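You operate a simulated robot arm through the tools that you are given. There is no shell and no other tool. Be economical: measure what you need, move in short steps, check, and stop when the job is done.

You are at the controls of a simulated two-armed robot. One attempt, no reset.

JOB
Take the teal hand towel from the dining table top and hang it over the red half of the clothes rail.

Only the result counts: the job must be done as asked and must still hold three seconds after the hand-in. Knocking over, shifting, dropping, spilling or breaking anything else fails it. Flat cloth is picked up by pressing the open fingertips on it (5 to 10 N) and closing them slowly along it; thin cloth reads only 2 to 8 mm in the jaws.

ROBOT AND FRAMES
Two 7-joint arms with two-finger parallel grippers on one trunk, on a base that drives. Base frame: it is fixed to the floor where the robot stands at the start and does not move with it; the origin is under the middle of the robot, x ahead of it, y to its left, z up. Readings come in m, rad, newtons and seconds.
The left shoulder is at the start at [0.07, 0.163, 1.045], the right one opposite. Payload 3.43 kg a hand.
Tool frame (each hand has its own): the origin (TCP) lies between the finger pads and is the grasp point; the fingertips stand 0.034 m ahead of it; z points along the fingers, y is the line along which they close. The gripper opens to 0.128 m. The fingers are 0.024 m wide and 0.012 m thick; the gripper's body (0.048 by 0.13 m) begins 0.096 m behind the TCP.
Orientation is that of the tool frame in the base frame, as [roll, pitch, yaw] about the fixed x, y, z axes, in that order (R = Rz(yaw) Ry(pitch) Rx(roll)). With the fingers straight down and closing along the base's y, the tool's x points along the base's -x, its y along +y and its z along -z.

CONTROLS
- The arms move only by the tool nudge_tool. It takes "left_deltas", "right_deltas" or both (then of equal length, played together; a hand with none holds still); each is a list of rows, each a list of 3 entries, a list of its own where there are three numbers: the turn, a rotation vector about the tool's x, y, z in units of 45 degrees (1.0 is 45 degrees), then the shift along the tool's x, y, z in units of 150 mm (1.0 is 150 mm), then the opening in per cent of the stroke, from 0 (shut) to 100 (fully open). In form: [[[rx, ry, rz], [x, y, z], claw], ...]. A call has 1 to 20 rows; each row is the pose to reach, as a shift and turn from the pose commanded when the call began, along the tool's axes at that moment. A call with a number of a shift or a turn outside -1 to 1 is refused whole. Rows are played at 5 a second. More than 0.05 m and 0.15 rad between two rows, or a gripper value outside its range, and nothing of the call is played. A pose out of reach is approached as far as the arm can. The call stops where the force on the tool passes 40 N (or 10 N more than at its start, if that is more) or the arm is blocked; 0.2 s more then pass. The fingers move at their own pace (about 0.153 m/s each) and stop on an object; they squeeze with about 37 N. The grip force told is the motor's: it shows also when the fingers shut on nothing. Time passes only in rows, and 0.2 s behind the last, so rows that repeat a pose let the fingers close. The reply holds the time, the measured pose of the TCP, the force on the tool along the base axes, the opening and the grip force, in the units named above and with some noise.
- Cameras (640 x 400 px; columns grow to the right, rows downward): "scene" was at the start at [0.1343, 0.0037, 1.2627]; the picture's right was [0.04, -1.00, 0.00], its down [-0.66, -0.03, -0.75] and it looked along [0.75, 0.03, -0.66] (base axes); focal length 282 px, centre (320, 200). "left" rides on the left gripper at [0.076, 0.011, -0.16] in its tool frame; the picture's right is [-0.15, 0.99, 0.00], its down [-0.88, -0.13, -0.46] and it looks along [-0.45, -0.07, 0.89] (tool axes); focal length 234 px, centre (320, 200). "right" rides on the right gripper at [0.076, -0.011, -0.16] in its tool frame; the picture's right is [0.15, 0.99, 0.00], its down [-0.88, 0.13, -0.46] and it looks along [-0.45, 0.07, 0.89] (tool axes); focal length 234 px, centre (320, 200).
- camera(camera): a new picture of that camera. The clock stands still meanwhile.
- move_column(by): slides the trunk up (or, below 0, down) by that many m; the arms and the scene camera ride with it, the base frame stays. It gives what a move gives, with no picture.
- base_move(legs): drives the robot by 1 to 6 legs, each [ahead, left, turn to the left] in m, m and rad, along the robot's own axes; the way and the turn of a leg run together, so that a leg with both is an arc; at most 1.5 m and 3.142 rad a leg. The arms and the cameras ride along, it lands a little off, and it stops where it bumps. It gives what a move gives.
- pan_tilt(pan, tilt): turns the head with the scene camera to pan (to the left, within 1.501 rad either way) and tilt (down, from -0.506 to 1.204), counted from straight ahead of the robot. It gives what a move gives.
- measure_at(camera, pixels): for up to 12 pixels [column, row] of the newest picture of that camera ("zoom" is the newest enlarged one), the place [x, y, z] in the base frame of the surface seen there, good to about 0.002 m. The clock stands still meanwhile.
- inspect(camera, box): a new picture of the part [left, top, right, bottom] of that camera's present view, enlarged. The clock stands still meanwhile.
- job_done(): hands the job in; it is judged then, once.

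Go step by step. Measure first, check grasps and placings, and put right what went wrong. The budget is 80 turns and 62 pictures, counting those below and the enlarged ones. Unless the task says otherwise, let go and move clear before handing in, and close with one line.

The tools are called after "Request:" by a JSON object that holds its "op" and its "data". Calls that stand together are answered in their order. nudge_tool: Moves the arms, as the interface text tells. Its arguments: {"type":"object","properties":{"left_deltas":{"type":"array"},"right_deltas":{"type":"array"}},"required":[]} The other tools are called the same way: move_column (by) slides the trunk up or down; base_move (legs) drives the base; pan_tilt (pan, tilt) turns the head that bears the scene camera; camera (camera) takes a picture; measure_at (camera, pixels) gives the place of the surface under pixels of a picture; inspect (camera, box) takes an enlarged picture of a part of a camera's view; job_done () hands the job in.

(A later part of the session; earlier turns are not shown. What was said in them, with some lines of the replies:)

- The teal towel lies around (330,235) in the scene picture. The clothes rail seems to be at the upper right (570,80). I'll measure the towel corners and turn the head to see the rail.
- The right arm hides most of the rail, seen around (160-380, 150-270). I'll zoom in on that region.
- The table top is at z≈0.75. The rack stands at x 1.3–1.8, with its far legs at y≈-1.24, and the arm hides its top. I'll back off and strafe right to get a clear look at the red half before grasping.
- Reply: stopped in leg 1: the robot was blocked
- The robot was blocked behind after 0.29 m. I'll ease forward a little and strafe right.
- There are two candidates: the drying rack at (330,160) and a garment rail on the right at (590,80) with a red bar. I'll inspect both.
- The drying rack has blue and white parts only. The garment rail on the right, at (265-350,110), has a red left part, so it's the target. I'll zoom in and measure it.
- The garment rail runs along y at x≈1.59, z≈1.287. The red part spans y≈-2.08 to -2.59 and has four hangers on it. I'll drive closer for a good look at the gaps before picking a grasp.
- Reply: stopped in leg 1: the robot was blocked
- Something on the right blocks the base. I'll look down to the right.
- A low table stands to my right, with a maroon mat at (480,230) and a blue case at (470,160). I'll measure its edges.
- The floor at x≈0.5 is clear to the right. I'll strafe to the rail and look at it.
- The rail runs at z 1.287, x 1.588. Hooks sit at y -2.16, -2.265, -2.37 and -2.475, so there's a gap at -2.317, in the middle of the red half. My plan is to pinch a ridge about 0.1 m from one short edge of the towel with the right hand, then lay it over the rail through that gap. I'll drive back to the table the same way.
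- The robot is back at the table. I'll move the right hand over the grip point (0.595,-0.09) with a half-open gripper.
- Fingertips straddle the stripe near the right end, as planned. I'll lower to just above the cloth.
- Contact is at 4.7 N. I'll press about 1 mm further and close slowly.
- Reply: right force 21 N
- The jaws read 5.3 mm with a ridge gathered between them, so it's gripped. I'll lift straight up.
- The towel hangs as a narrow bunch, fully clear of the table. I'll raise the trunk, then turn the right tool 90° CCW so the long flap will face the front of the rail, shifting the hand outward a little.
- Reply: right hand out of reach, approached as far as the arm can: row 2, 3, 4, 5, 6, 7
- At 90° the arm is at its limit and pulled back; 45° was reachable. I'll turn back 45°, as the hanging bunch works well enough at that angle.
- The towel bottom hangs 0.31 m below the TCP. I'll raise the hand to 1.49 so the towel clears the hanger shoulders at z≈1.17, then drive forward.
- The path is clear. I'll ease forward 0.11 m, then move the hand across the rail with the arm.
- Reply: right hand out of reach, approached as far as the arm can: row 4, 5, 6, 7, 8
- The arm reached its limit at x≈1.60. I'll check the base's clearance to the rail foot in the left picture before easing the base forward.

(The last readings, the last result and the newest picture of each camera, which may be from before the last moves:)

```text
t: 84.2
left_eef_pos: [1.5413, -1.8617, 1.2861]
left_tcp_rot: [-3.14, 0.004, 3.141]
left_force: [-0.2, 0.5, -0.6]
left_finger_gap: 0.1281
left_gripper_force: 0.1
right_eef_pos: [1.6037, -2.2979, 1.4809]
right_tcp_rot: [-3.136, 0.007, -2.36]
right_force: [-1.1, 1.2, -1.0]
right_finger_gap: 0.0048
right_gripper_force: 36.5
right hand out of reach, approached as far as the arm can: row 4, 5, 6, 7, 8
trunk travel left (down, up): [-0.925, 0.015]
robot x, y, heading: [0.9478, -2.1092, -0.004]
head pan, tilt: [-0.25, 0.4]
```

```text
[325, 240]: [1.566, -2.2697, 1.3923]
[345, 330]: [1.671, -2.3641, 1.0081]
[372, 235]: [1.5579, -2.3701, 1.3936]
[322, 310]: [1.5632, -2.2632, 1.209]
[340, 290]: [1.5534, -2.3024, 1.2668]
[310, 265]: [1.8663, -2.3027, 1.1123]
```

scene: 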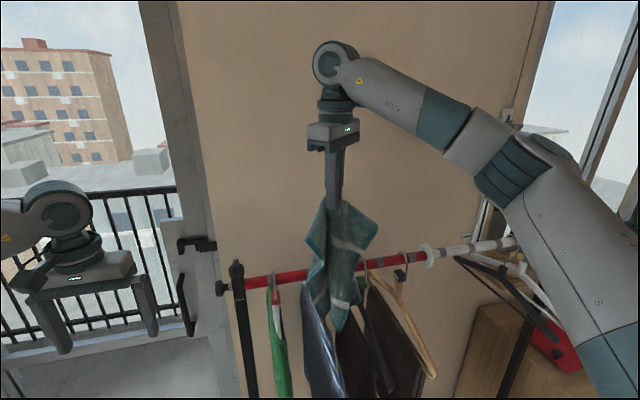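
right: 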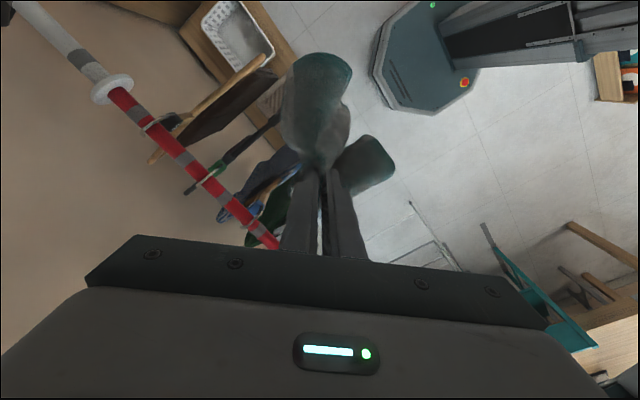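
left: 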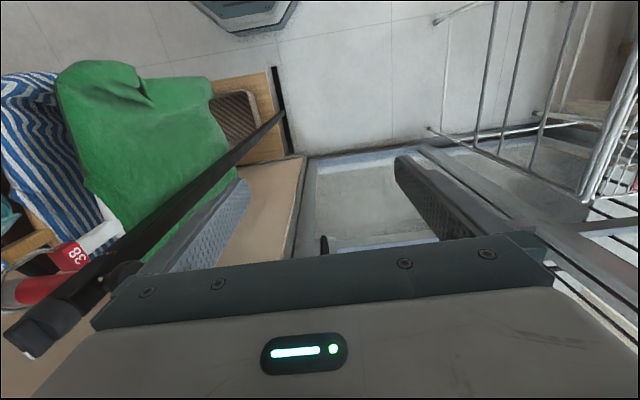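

Base front is at x 1.23 and the foot at 1.38, so there's room. I'll drive 0.06 forward and 0.02 right, carrying the hand past the rail.

Request:
{"op": "base_move", "data": {"legs": [[0.06, -0.02, 0]]}}

Request:
{"op": "camera", "data": {"camera": "scene"}}

Request:
{"op": "camera", "data": {"camera": "right"}}

```text
t: 85.2
left_eef_pos: [1.589, -1.8761, 1.2913]
left_tcp_rot: [-3.136, 0.012, -3.137]
left_force: [-0.8, 0.7, 0.3]
left_finger_gap: 0.1278
left_gripper_force: 0.1
right_eef_pos: [1.6518, -2.312, 1.4857]
right_tcp_rot: [-3.131, 0.011, -2.354]
right_force: [-0.9, -0.4, -0.4]
right_finger_gap: 0.0044
right_gripper_force: 37.3
trunk travel left (down, up): [-0.925, 0.015]
robot x, y, heading: [1.001, -2.1342, 0.002]
head pan, tilt: [-0.25, 0.4]
```

```text
34 pictures are left
```

scene: 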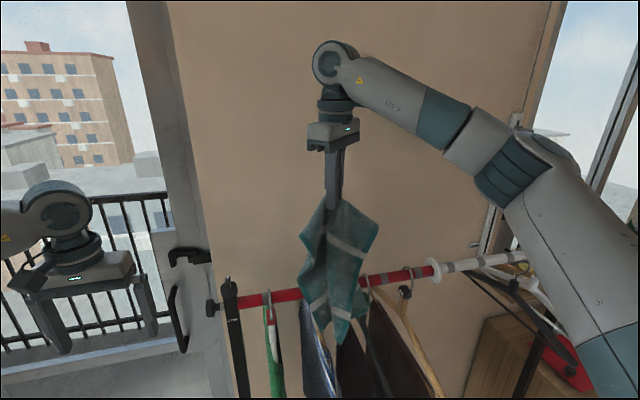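

```text
33 pictures are left
```

right: 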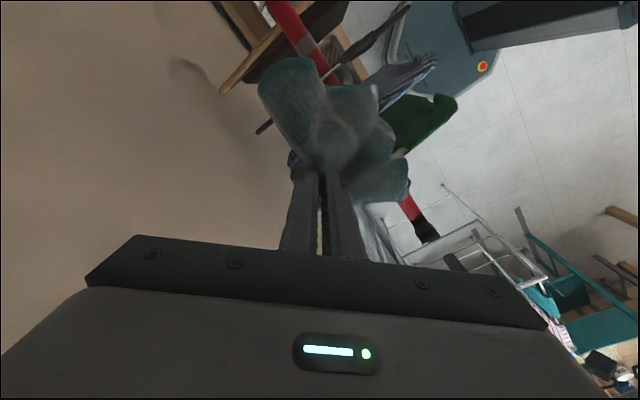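

Request:
{"op": "inspect", "data": {"camera": "scene", "box": [250, 180, 450, 360]}}

Request:
{"op": "measure_at", "data": {"camera": "scene", "pixels": [[340, 330], [325, 315], [352, 300], [330, 280], [310, 300], [340, 225], [360, 285], [310, 235]]}}

```text
2.22 times, centred on (350, 270) of scene
```

zoom: 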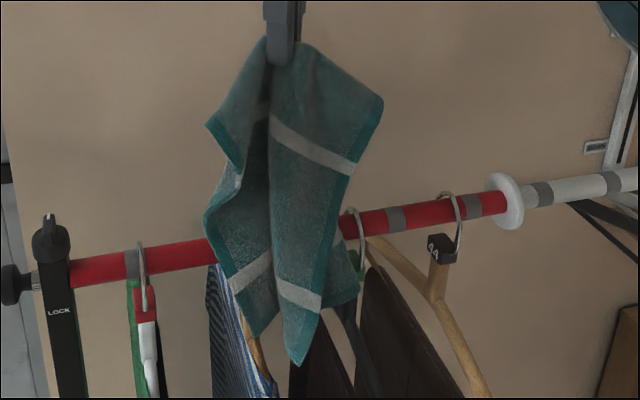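

```text
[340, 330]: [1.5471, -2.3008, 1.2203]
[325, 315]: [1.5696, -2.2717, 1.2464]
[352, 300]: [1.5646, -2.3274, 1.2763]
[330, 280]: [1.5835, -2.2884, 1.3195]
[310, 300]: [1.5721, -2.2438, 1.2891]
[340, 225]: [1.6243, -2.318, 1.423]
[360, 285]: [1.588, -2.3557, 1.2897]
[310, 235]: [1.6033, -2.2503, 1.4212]
```

The towel lies against the rail with only about 0.11 m in front. To balance it, I'll bring the hand back over the rail and lower it to z≈1.40, so more of the towel hangs in front between the hangers.

Request:
{"op": "nudge_tool", "data": {"right_deltas": [[[0, 0, 0], [0.13, 0.13, 0], 0], [[0, 0, 0], [0.27, 0.27, 0], 0], [[0, 0, 0], [0.4, 0.4, 0], 0], [[0, 0, 0], [0.4, 0.4, 0.15], 0], [[0, 0, 0], [0.4, 0.4, 0.3], 0], [[0, 0, 0], [0.4, 0.4, 0.45], 0], [[0, 0, 0], [0.4, 0.4, 0.57], 0], [[0, 0, 0], [0.4, 0.4, 0.57], 0]]}}

Request:
{"op": "inspect", "data": {"camera": "scene", "box": [220, 150, 480, 390]}}

```text
t: 87.0
left_eef_pos: [1.5972, -1.8797, 1.2862]
left_tcp_rot: [-3.139, 0.003, -3.138]
left_force: [-0.2, -0.8, 0.3]
left_finger_gap: 0.1281
left_gripper_force: 0.0
right_eef_pos: [1.5783, -2.3163, 1.3933]
right_tcp_rot: [-3.139, 0.007, -2.354]
right_force: [-0.5, -0.3, -0.5]
right_finger_gap: 0.0048
right_gripper_force: 36.4
trunk travel left (down, up): [-0.925, 0.015]
robot x, y, heading: [1.0071, -2.1338, 0.006]
head pan, tilt: [-0.25, 0.4]
```

```text
1.67 times, centred on (350, 270) of scene
```

zoom: 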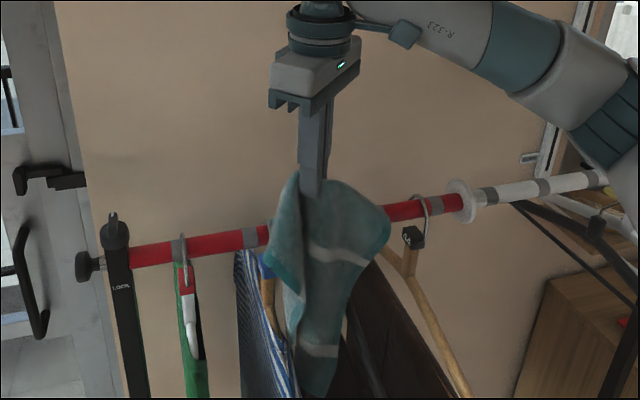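

Most of the towel now hangs in front between the hangers. Next I'll cross to behind the rail.

Request:
{"op": "nudge_tool", "data": {"right_deltas": [[[0, 0, 0], [-0.1, -0.1, 0], 0], [[0, 0, 0], [-0.2, -0.2, 0], 0], [[0, 0, 0], [-0.3, -0.3, 0], 0], [[0, 0, 0], [-0.37, -0.37, 0.05], 0], [[0, 0, 0], [-0.37, -0.37, 0.2], 0], [[0, 0, 0], [-0.37, -0.37, 0.3], 0], [[0, 0, 0], [-0.37, -0.37, 0.3], 0]]}}

Request:
{"op": "inspect", "data": {"camera": "scene", "box": [220, 150, 480, 390]}}

Request:
{"op": "camera", "data": {"camera": "right"}}

```text
t: 88.6
left_eef_pos: [1.5977, -1.8795, 1.2873]
left_tcp_rot: [-3.139, 0.003, -3.138]
left_force: [-0.8, 0.9, 0.5]
left_finger_gap: 0.1282
left_gripper_force: 0.0
right_eef_pos: [1.6591, -2.316, 1.3501]
right_tcp_rot: [-3.138, 0.007, -2.356]
right_force: [0.1, 0.2, 0.8]
right_finger_gap: 0.0045
right_gripper_force: 36.8
trunk travel left (down, up): [-0.925, 0.015]
robot x, y, heading: [1.0032, -2.1303, 0.007]
head pan, tilt: [-0.25, 0.4]
```

```text
1.67 times, centred on (350, 270) of scene
```

zoom: 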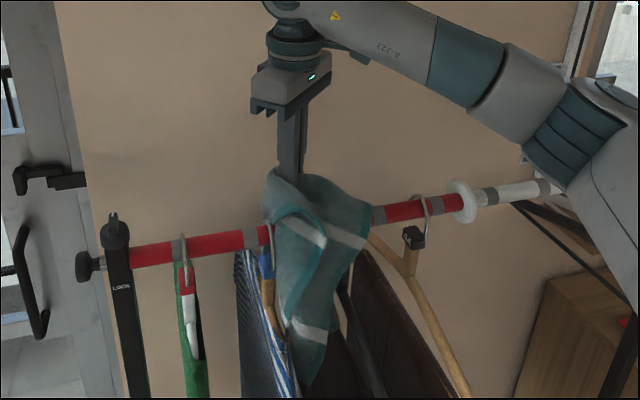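

```text
29 pictures are left
```

right: 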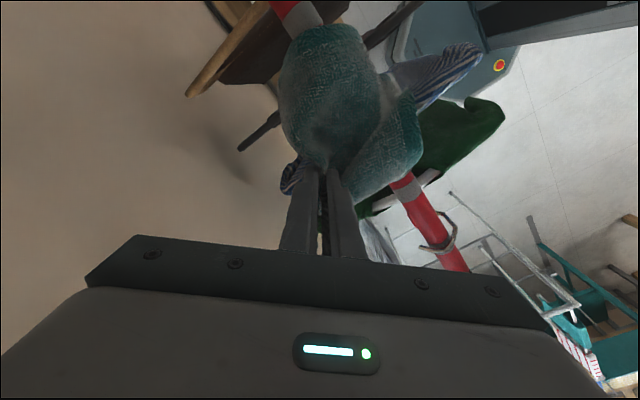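

The towel wraps over the rail. I'll lower the hand behind the rail to about 1.225.

Request:
{"op": "nudge_tool", "data": {"right_deltas": [[[0, 0, 0], [0, 0, 0.15], 0], [[0, 0, 0], [0, 0, 0.3], 0], [[0, 0, 0], [0, 0, 0.45], 0], [[0, 0, 0], [0, 0, 0.6], 0], [[0, 0, 0], [0, 0, 0.72], 0], [[0, 0, 0], [0, 0, 0.83], 0], [[0, 0, 0], [0, 0, 0.83], 0]]}}

Request:
{"op": "inspect", "data": {"camera": "scene", "box": [220, 150, 480, 390]}}

Request:
{"op": "camera", "data": {"camera": "left"}}

```text
t: 90.2
left_eef_pos: [1.5973, -1.8782, 1.2871]
left_tcp_rot: [-3.141, 0.003, -3.139]
left_force: [-0.5, 0.1, 1.2]
left_finger_gap: 0.1283
left_gripper_force: 0.1
right_eef_pos: [1.6608, -2.3141, 1.2245]
right_tcp_rot: [-3.138, 0.007, -2.355]
right_force: [1.3, 0.7, 0.5]
right_finger_gap: 0.0046
right_gripper_force: 36.6
trunk travel left (down, up): [-0.925, 0.015]
robot x, y, heading: [1.0045, -2.1332, -0.004]
head pan, tilt: [-0.25, 0.4]
```

```text
1.67 times, centred on (350, 270) of scene
```

zoom: 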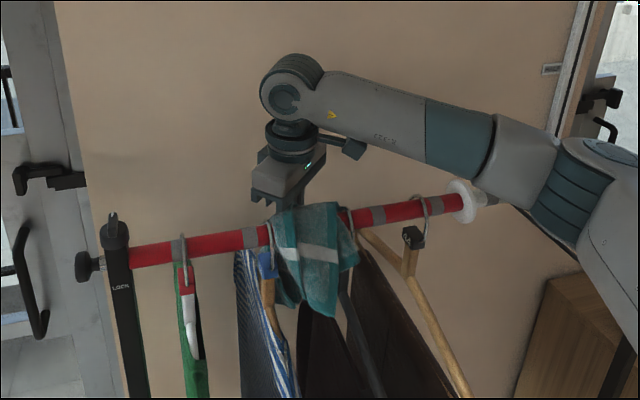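

```text
27 pictures are left
```

left: 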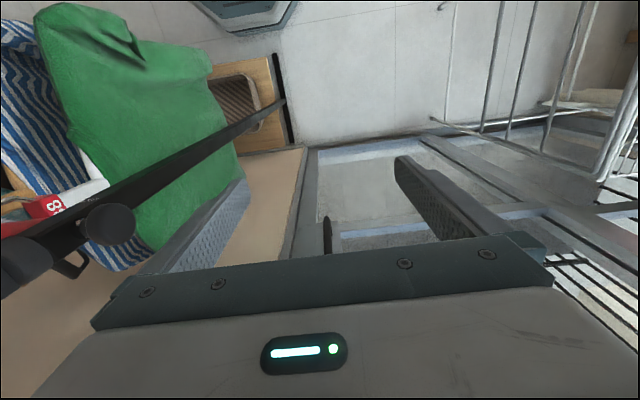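

Request:
{"op": "measure_at", "data": {"camera": "zoom", "pixels": [[325, 312], [300, 300], [345, 262], [285, 290], [320, 205], [290, 210], [310, 260], [335, 290], [310, 330]]}}

Request:
{"op": "inspect", "data": {"camera": "scene", "box": [300, 220, 400, 320]}}

```text
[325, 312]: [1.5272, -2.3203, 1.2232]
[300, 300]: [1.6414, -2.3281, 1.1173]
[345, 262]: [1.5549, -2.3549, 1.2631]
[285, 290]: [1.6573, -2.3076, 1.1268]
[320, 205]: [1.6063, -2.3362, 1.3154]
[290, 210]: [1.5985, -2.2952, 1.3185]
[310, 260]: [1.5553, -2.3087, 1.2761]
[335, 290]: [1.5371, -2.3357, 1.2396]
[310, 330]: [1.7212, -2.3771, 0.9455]
```

```text
4.00 times, centred on (350, 270) of scene
```

zoom: 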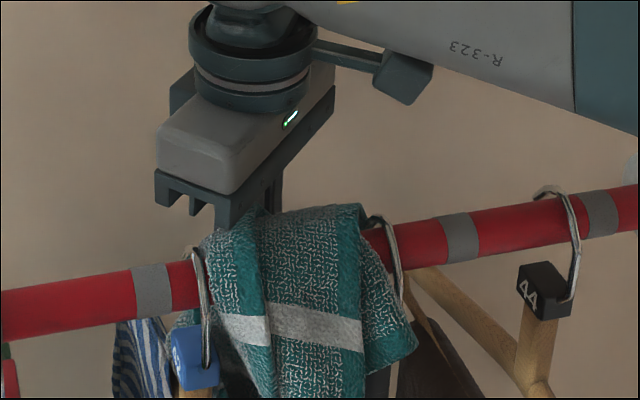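

The front tip is only 0.065 m below the rail, and the cloth slipped backward because the palm pressed it down behind. I'll retrace upward and forward to rebalance, then place it with the hand higher and further behind.

Request:
{"op": "nudge_tool", "data": {"right_deltas": [[[0, 0, 0], [0, 0, -0.25], 0], [[0, 0, 0], [0, 0, -0.5], 0], [[0, 0, 0], [0, 0, -0.75], 0], [[0, 0, 0], [0, 0, -1.0], 0], [[0, 0, 0], [0.15, 0.15, -1.0], 0], [[0, 0, 0], [0.3, 0.3, -1.0], 0], [[0, 0, 0], [0.45, 0.45, -1.0], 0], [[0, 0, 0], [0.47, 0.47, -1.0], 0]]}}

Request:
{"op": "inspect", "data": {"camera": "scene", "box": [220, 150, 480, 390]}}

```text
t: 92.0
left_eef_pos: [1.5981, -1.8797, 1.2868]
left_tcp_rot: [-3.139, 0.003, -3.138]
left_force: [-0.6, 0.1, 0.1]
left_finger_gap: 0.1282
left_gripper_force: 0.0
right_eef_pos: [1.5569, -2.3167, 1.3722]
right_tcp_rot: [-3.138, 0.006, -2.356]
right_force: [0.5, -0.1, -0.5]
right_finger_gap: 0.0047
right_gripper_force: 37.9
trunk travel left (down, up): [-0.925, 0.015]
robot x, y, heading: [1.0053, -2.1288, 0.002]
head pan, tilt: [-0.25, 0.4]
```

```text
1.67 times, centred on (350, 270) of scene
```

zoom: 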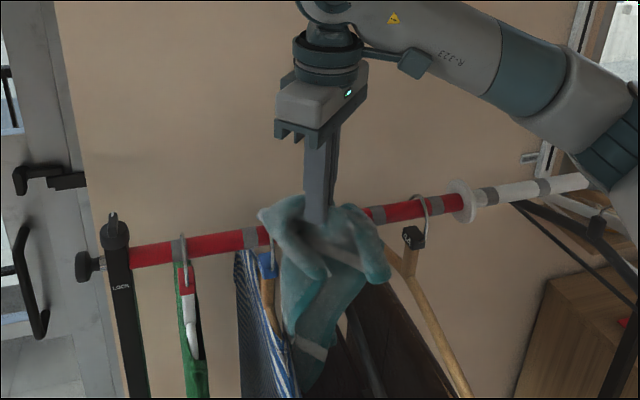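

Request:
{"op": "nudge_tool", "data": {"right_deltas": [[[0, 0, 0], [0, 0, -0.15], 0], [[0, 0, 0], [-0.12, -0.12, -0.15], 0], [[0, 0, 0], [-0.24, -0.24, -0.15], 0], [[0, 0, 0], [-0.36, -0.36, -0.15], 0], [[0, 0, 0], [-0.48, -0.48, -0.1], 0], [[0, 0, 0], [-0.56, -0.56, 0.0], 0], [[0, 0, 0], [-0.56, -0.56, 0.2], 0], [[0, 0, 0], [-0.56, -0.56, 0.4], 0], [[0, 0, 0], [-0.56, -0.56, 0.5], 0], [[0, 0, 0], [-0.56, -0.56, 0.5], 0]]}}

Request:
{"op": "inspect", "data": {"camera": "scene", "box": [220, 150, 480, 390]}}

Request:
{"op": "camera", "data": {"camera": "right"}}

```text
t: 94.2
left_eef_pos: [1.5982, -1.879, 1.2864]
left_tcp_rot: [-3.14, 0.003, -3.138]
left_force: [-0.1, 0.3, -0.6]
left_finger_gap: 0.1282
left_gripper_force: 0.1
right_eef_pos: [1.6776, -2.3144, 1.3011]
right_tcp_rot: [-3.139, 0.007, -2.354]
right_force: [-0.2, 0.1, 0.1]
right_finger_gap: 0.0046
right_gripper_force: 37.4
trunk travel left (down, up): [-0.925, 0.015]
robot x, y, heading: [1.0028, -2.1288, -0.001]
head pan, tilt: [-0.25, 0.4]
```

```text
1.67 times, centred on (350, 270) of scene
```

zoom: 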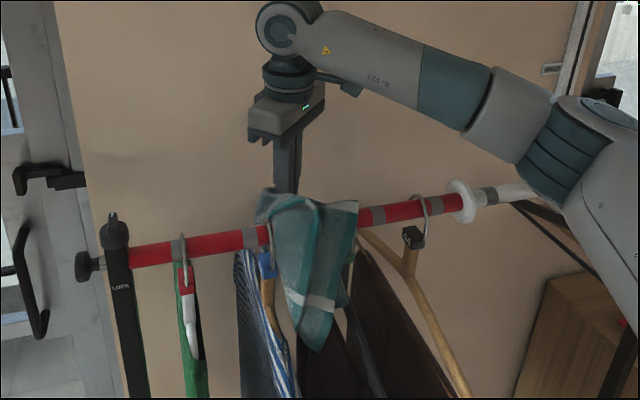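

```text
23 pictures are left
```

right: 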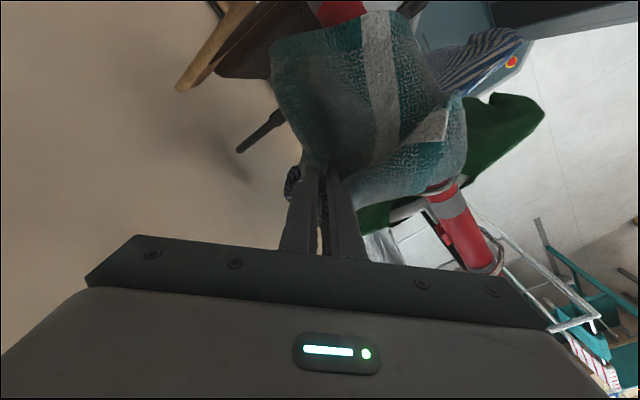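

Request:
{"op": "measure_at", "data": {"camera": "zoom", "pixels": [[318, 345], [310, 270], [345, 300], [290, 205], [340, 215], [265, 205], [350, 260]]}}

Request:
{"op": "measure_at", "data": {"camera": "right", "pixels": [[280, 60], [380, 20], [330, 100], [300, 140], [420, 100], [455, 140], [370, 180], [340, 150]]}}

```text
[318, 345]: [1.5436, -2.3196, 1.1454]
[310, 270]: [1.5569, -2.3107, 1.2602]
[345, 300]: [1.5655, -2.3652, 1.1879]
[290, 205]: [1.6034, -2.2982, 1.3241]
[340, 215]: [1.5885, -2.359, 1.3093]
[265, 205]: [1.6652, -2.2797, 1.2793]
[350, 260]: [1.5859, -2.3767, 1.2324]
```

```text
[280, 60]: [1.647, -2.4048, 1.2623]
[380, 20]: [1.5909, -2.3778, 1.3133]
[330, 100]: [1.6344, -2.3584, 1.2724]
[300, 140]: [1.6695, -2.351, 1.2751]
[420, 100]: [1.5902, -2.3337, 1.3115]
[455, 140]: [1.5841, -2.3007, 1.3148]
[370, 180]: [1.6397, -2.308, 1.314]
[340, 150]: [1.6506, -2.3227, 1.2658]
```

The front tip now hangs 0.14 m below the rail, and the back part is about equal. I'll lower 3 cm more, then open slowly.

Request:
{"op": "nudge_tool", "data": {"right_deltas": [[[0, 0, 0], [0, 0, 0.1], 0], [[0, 0, 0], [0, 0, 0.2], 0], [[0, 0, 0], [0, 0, 0.2], 0]]}}

Request:
{"op": "inspect", "data": {"camera": "scene", "box": [260, 200, 440, 380]}}

Request:
{"op": "measure_at", "data": {"camera": "zoom", "pixels": [[205, 350], [240, 300], [200, 250]]}}

```text
t: 95.0
left_eef_pos: [1.5976, -1.8807, 1.2861]
left_tcp_rot: [-3.14, 0.004, -3.137]
left_force: [0.4, -0.6, -0.4]
left_finger_gap: 0.1278
left_gripper_force: 0.1
right_eef_pos: [1.6767, -2.3157, 1.2705]
right_tcp_rot: [-3.138, 0.005, -2.353]
right_force: [0.8, 0.9, 0.7]
right_finger_gap: 0.0048
right_gripper_force: 36.7
trunk travel left (down, up): [-0.925, 0.015]
robot x, y, heading: [1.0041, -2.1305, 0.001]
head pan, tilt: [-0.25, 0.4]
```

```text
2.22 times, centred on (350, 290) of scene
```

zoom: 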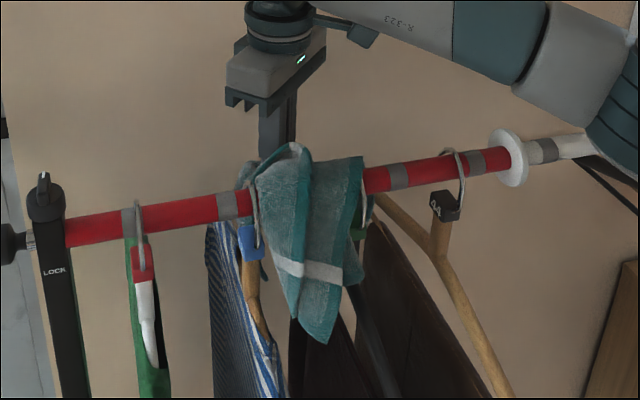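

```text
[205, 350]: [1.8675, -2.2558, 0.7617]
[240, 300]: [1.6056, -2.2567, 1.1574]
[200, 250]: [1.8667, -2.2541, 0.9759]
```

Request:
{"op": "measure_at", "data": {"camera": "zoom", "pixels": [[318, 340], [295, 300], [355, 280]]}}

Request:
{"op": "nudge_tool", "data": {"right_deltas": [[[0, 0, 0], [0, 0, 0], 0], [[0, 0, 0], [0, 0, 0], 0], [[0, 0, 0], [0, 0, 0], 0], [[0, 0, 0], [0, 0, 0], 0], [[0, 0, 0], [0, 0, 0], 0]]}}

Request:
{"op": "inspect", "data": {"camera": "scene", "box": [260, 200, 440, 380]}}

```text
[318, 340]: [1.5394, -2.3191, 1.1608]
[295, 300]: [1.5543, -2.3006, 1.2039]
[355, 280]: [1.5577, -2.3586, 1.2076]
```

```text
t: 96.2
left_eef_pos: [1.5979, -1.8803, 1.2856]
left_tcp_rot: [-3.14, 0.002, -3.138]
left_force: [0.1, 0.5, 0.1]
left_finger_gap: 0.1281
left_gripper_force: 0.0
right_eef_pos: [1.678, -2.3152, 1.2719]
right_tcp_rot: [-3.137, 0.005, -2.354]
right_force: [-0.4, 0.7, 0.2]
right_finger_gap: 0.0046
right_gripper_force: 37.5
trunk travel left (down, up): [-0.925, 0.015]
robot x, y, heading: [1.0067, -2.1302, 0.006]
head pan, tilt: [-0.25, 0.4]
```

```text
2.22 times, centred on (350, 290) of scene
```

zoom: 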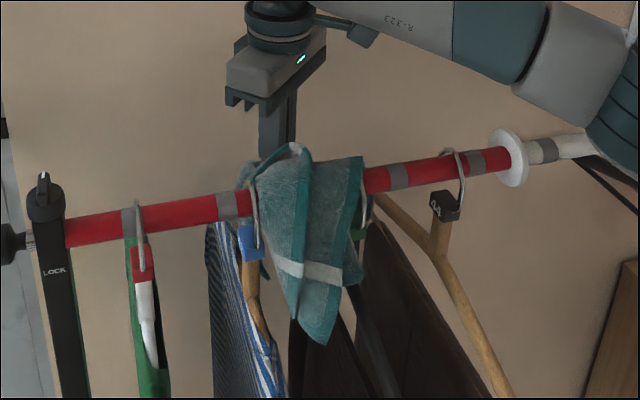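

It's stable, but the back looks a little heavier. I'll retrace over the rail and come down in a tighter arc, so about 3 cm more hangs in front.

Request:
{"op": "nudge_tool", "data": {"right_deltas": [[[0, 0, 0], [0, 0, -0.2], 0], [[0, 0, 0], [0, 0, -0.4], 0], [[0, 0, 0], [0, 0, -0.6], 0], [[0, 0, 0], [0.16, 0.16, -0.6], 0], [[0, 0, 0], [0.32, 0.32, -0.6], 0], [[0, 0, 0], [0.5, 0.5, -0.6], 0], [[0, 0, 0], [0.58, 0.58, -0.55], 0], [[0, 0, 0], [0.58, 0.58, -0.5], 0], [[0, 0, 0], [0.58, 0.58, -0.5], 0], [[0, 0, 0], [0.5, 0.5, -0.58], 0], [[0, 0, 0], [0.4, 0.4, -0.58], 0], [[0, 0, 0], [0.31, 0.31, -0.56], 0], [[0, 0, 0], [0.22, 0.22, -0.46], 0], [[0, 0, 0], [0.13, 0.13, -0.3], 0], [[0, 0, 0], [0.1, 0.1, -0.13], 0], [[0, 0, 0], [0.1, 0.1, -0.13], 0]]}}

Request:
{"op": "inspect", "data": {"camera": "scene", "box": [260, 200, 440, 380]}}

Request:
{"op": "camera", "data": {"camera": "right"}}

```text
t: 99.6
left_eef_pos: [1.5982, -1.8796, 1.2875]
left_tcp_rot: [-3.14, 0.004, -3.137]
left_force: [0.7, 0.1, -0.1]
left_finger_gap: 0.1279
left_gripper_force: 0.1
right_eef_pos: [1.6588, -2.3145, 1.2879]
right_tcp_rot: [-3.14, 0.008, -2.355]
right_force: [-1.0, -0.6, 0.8]
right_finger_gap: 0.0046
right_gripper_force: 37.2
trunk travel left (down, up): [-0.925, 0.015]
robot x, y, heading: [1.0049, -2.13, 0.003]
head pan, tilt: [-0.25, 0.4]
```

```text
2.22 times, centred on (350, 290) of scene
```

zoom: 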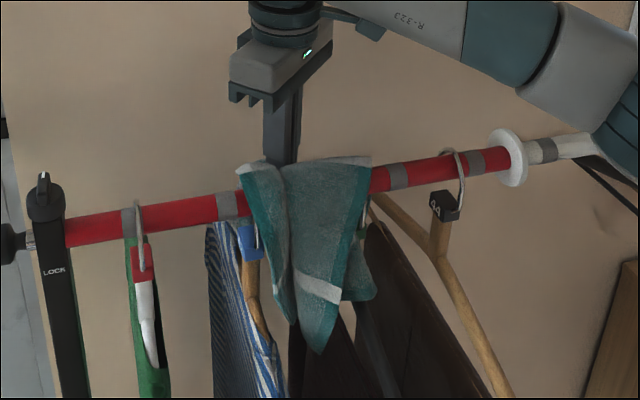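

```text
19 pictures are left
```

right: 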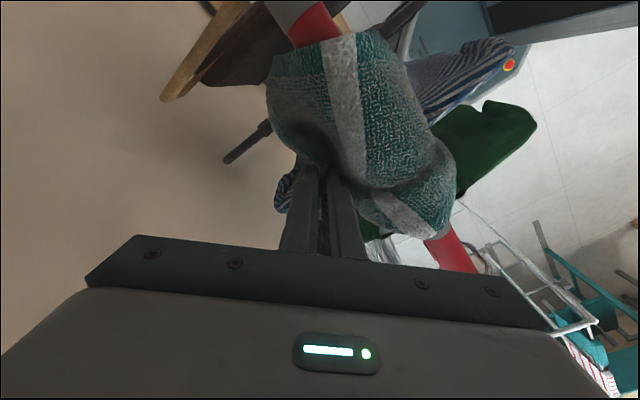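

The towel now lies broad over the rail, with a larger front panel. I'll open the fingers slowly and check.

Request:
{"op": "nudge_tool", "data": {"right_deltas": [[[0, 0, 0], [0, 0, 0], 4], [[0, 0, 0], [0, 0, 0], 8], [[0, 0, 0], [0, 0, 0], 12], [[0, 0, 0], [0, 0, 0], 18], [[0, 0, 0], [0, 0, 0], 24], [[0, 0, 0], [0, 0, 0], 28], [[0, 0, 0], [0, 0, 0], 28], [[0, 0, 0], [0, 0, 0], 28], [[0, 0, 0], [0, 0, 0], 28]]}}

Request:
{"op": "inspect", "data": {"camera": "scene", "box": [260, 200, 440, 380]}}

Request:
{"op": "camera", "data": {"camera": "right"}}

```text
t: 101.6
left_eef_pos: [1.5987, -1.879, 1.2865]
left_tcp_rot: [-3.139, 0.002, -3.139]
left_force: [-0.6, 0.2, 0.3]
left_finger_gap: 0.1281
left_gripper_force: 0.0
right_eef_pos: [1.6577, -2.3151, 1.2872]
right_tcp_rot: [-3.138, 0.005, -2.353]
right_force: [0.0, 0.1, 0.5]
right_finger_gap: 0.0356
right_gripper_force: 0.0
trunk travel left (down, up): [-0.925, 0.015]
robot x, y, heading: [1.0038, -2.1334, -0.001]
head pan, tilt: [-0.25, 0.4]
```

```text
2.22 times, centred on (350, 290) of scene
```

zoom: 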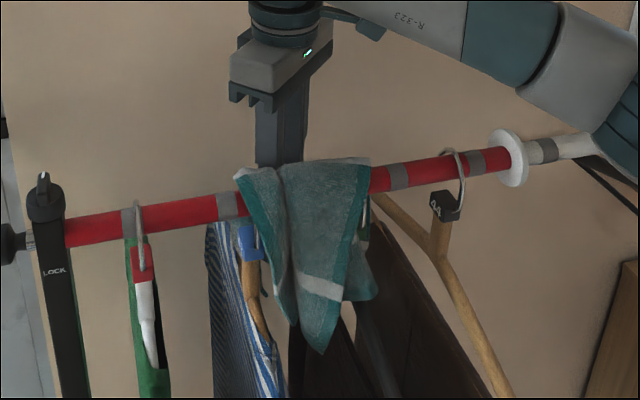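

```text
17 pictures are left
```

right: 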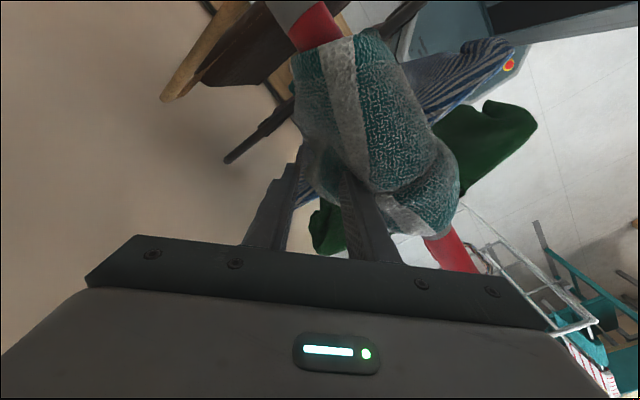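

The towel holds with the fingers open. I'll back the fingers slightly away from the rail and rise slowly.

Request:
{"op": "nudge_tool", "data": {"right_deltas": [[[0, 0, 0], [-0.04, -0.04, 0], 28], [[0, 0, 0], [-0.08, -0.08, 0], 28], [[0, 0, 0], [-0.08, -0.08, -0.1], 28], [[0, 0, 0], [-0.08, -0.08, -0.2], 28], [[0, 0, 0], [-0.08, -0.08, -0.35], 28], [[0, 0, 0], [-0.08, -0.08, -0.5], 28], [[0, 0, 0], [-0.08, -0.08, -0.65], 28], [[0, 0, 0], [-0.08, -0.08, -0.65], 28]]}}

Request:
{"op": "inspect", "data": {"camera": "scene", "box": [260, 200, 440, 380]}}

Request:
{"op": "camera", "data": {"camera": "right"}}

```text
t: 103.4
left_eef_pos: [1.5993, -1.8802, 1.2866]
left_tcp_rot: [3.141, 0.002, -3.138]
left_force: [0.3, -0.5, 0.7]
left_finger_gap: 0.1282
left_gripper_force: 0.1
right_eef_pos: [1.6717, -2.3153, 1.3864]
right_tcp_rot: [-3.138, 0.006, -2.354]
right_force: [-0.4, 0.3, 0.4]
right_finger_gap: 0.0359
right_gripper_force: 0.1
trunk travel left (down, up): [-0.925, 0.015]
robot x, y, heading: [1.0053, -2.1338, 0.004]
head pan, tilt: [-0.25, 0.4]
```

```text
2.22 times, centred on (350, 290) of scene
```

zoom: 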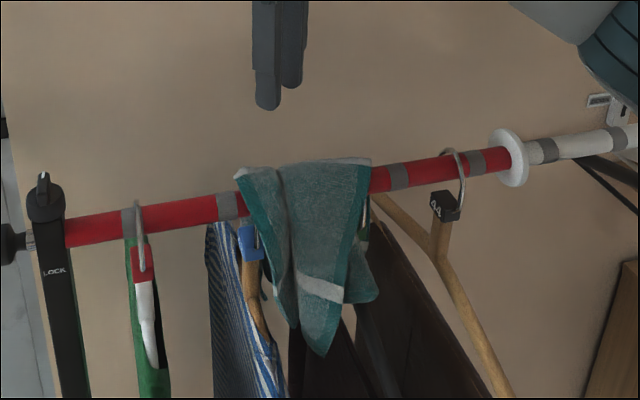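

```text
15 pictures are left
```

right: 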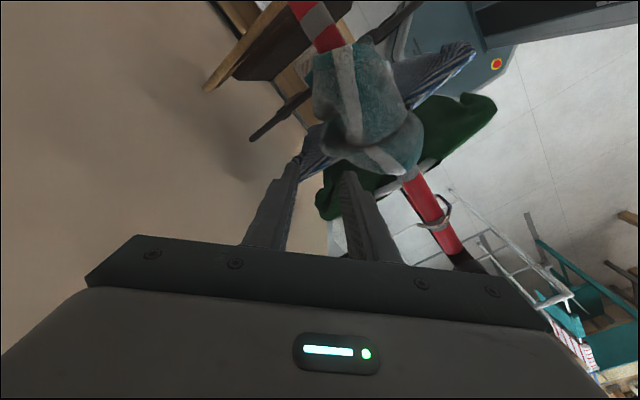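

The towel hangs by itself and the fingers are free. I'll rise further, back the base off, and check.

Request:
{"op": "nudge_tool", "data": {"right_deltas": [[[0, 0, 0], [0, 0, -0.2], 28], [[0, 0, 0], [0, 0, -0.4], 28], [[0, 0, 0], [0, 0, -0.55], 28], [[0, 0, 0], [0, 0, -0.55], 28]]}}

Request:
{"op": "base_move", "data": {"legs": [[-0.4, 0, 0]]}}

Request:
{"op": "inspect", "data": {"camera": "scene", "box": [230, 150, 470, 390]}}

```text
t: 104.4
left_eef_pos: [1.5987, -1.8798, 1.2862]
left_tcp_rot: [-3.141, 0.005, -3.138]
left_force: [0.2, -0.5, 0.8]
left_finger_gap: 0.1281
left_gripper_force: 0.1
right_eef_pos: [1.6673, -2.316, 1.4718]
right_tcp_rot: [-3.138, 0.008, -2.359]
right_force: [0.0, -0.7, 0.2]
right_finger_gap: 0.0359
right_gripper_force: 0.1
right hand out of reach, approached as far as the arm can: row 3, 4
trunk travel left (down, up): [-0.925, 0.015]
robot x, y, heading: [1.0033, -2.1318, 0.002]
head pan, tilt: [-0.25, 0.4]
```

```text
t: 106.9
left_eef_pos: [1.1975, -1.8799, 1.2843]
left_tcp_rot: [-3.141, 0.002, -3.135]
left_force: [0.0, -0.6, -0.3]
left_finger_gap: 0.128
left_gripper_force: 0.1
right_eef_pos: [1.2684, -2.3157, 1.4702]
right_tcp_rot: [-3.139, 0.007, -2.358]
right_force: [-1.3, -0.3, 0.1]
right_finger_gap: 0.0358
right_gripper_force: 0.0
trunk travel left (down, up): [-0.925, 0.015]
robot x, y, heading: [0.6031, -2.1344, 0.005]
head pan, tilt: [-0.25, 0.4]
```

```text
1.67 times, centred on (350, 270) of scene
```

zoom: 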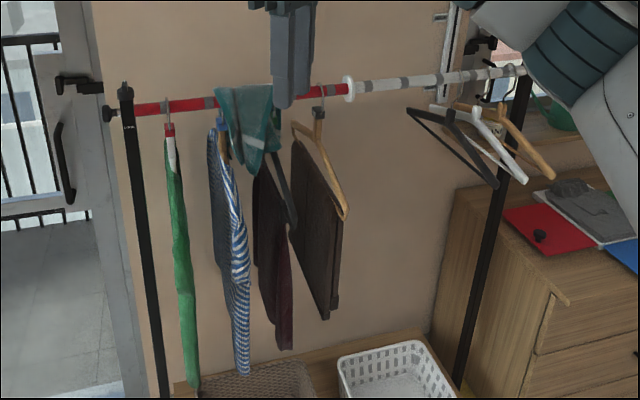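

Request:
{"op": "measure_at", "data": {"camera": "zoom", "pixels": [[255, 170], [168, 102], [322, 92], [245, 90], [222, 120], [270, 130], [230, 150]]}}

Request:
{"op": "nudge_tool", "data": {"right_deltas": [[[0, 0, 0], [0, 0, 0], 28], [[0, 0, 0], [0, 0, 0], 28], [[0, 0, 0], [0, 0, 0], 28], [[0, 0, 0], [0, 0, 0], 28], [[0, 0, 0], [0, 0, 0], 28], [[0, 0, 0], [0, 0, 0], 28], [[0, 0, 0], [0, 0, 0], 28], [[0, 0, 0], [0, 0, 0], 28], [[0, 0, 0], [0, 0, 0], 28], [[0, 0, 0], [0, 0, 0], 28]]}}

Request:
{"op": "inspect", "data": {"camera": "scene", "box": [280, 160, 380, 260]}}

```text
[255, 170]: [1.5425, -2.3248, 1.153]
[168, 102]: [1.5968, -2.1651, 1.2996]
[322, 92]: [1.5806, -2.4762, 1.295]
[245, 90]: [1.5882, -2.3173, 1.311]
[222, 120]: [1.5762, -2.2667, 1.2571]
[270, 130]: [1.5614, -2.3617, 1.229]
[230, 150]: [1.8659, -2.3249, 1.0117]
```

```text
t: 109.1
left_eef_pos: [1.195, -1.8803, 1.2864]
left_tcp_rot: [-3.138, 0.004, -3.134]
left_force: [-0.4, 0.3, -0.2]
left_finger_gap: 0.1278
left_gripper_force: 0.0
right_eef_pos: [1.2652, -2.3158, 1.4708]
right_tcp_rot: [-3.138, 0.006, -2.356]
right_force: [-0.1, -0.3, -0.4]
right_finger_gap: 0.0358
right_gripper_force: 0.0
trunk travel left (down, up): [-0.925, 0.015]
robot x, y, heading: [0.6032, -2.1306, 0.002]
head pan, tilt: [-0.25, 0.4]
```

```text
4.00 times, centred on (330, 210) of scene
```

zoom: 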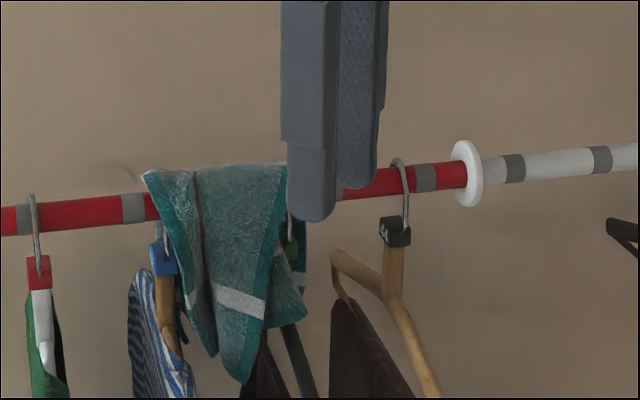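

The towel hangs steadily over the red half, around y -2.25 to -2.38. The outer hooks still read y -2.165 and -2.476, so they haven't moved, and the hands are clear. I'm handing in.

Request:
{"op": "job_done", "data": {}}

```text
The job is handed in.
```

The teal towel now hangs over the red half of the clothes rail and stayed put for several seconds after I let go. The hangers I checked afterwards had not moved. The base bumped something twice early on (once behind the robot, once to its right); I saw nothing knocked over there, but I didn't check behind it.
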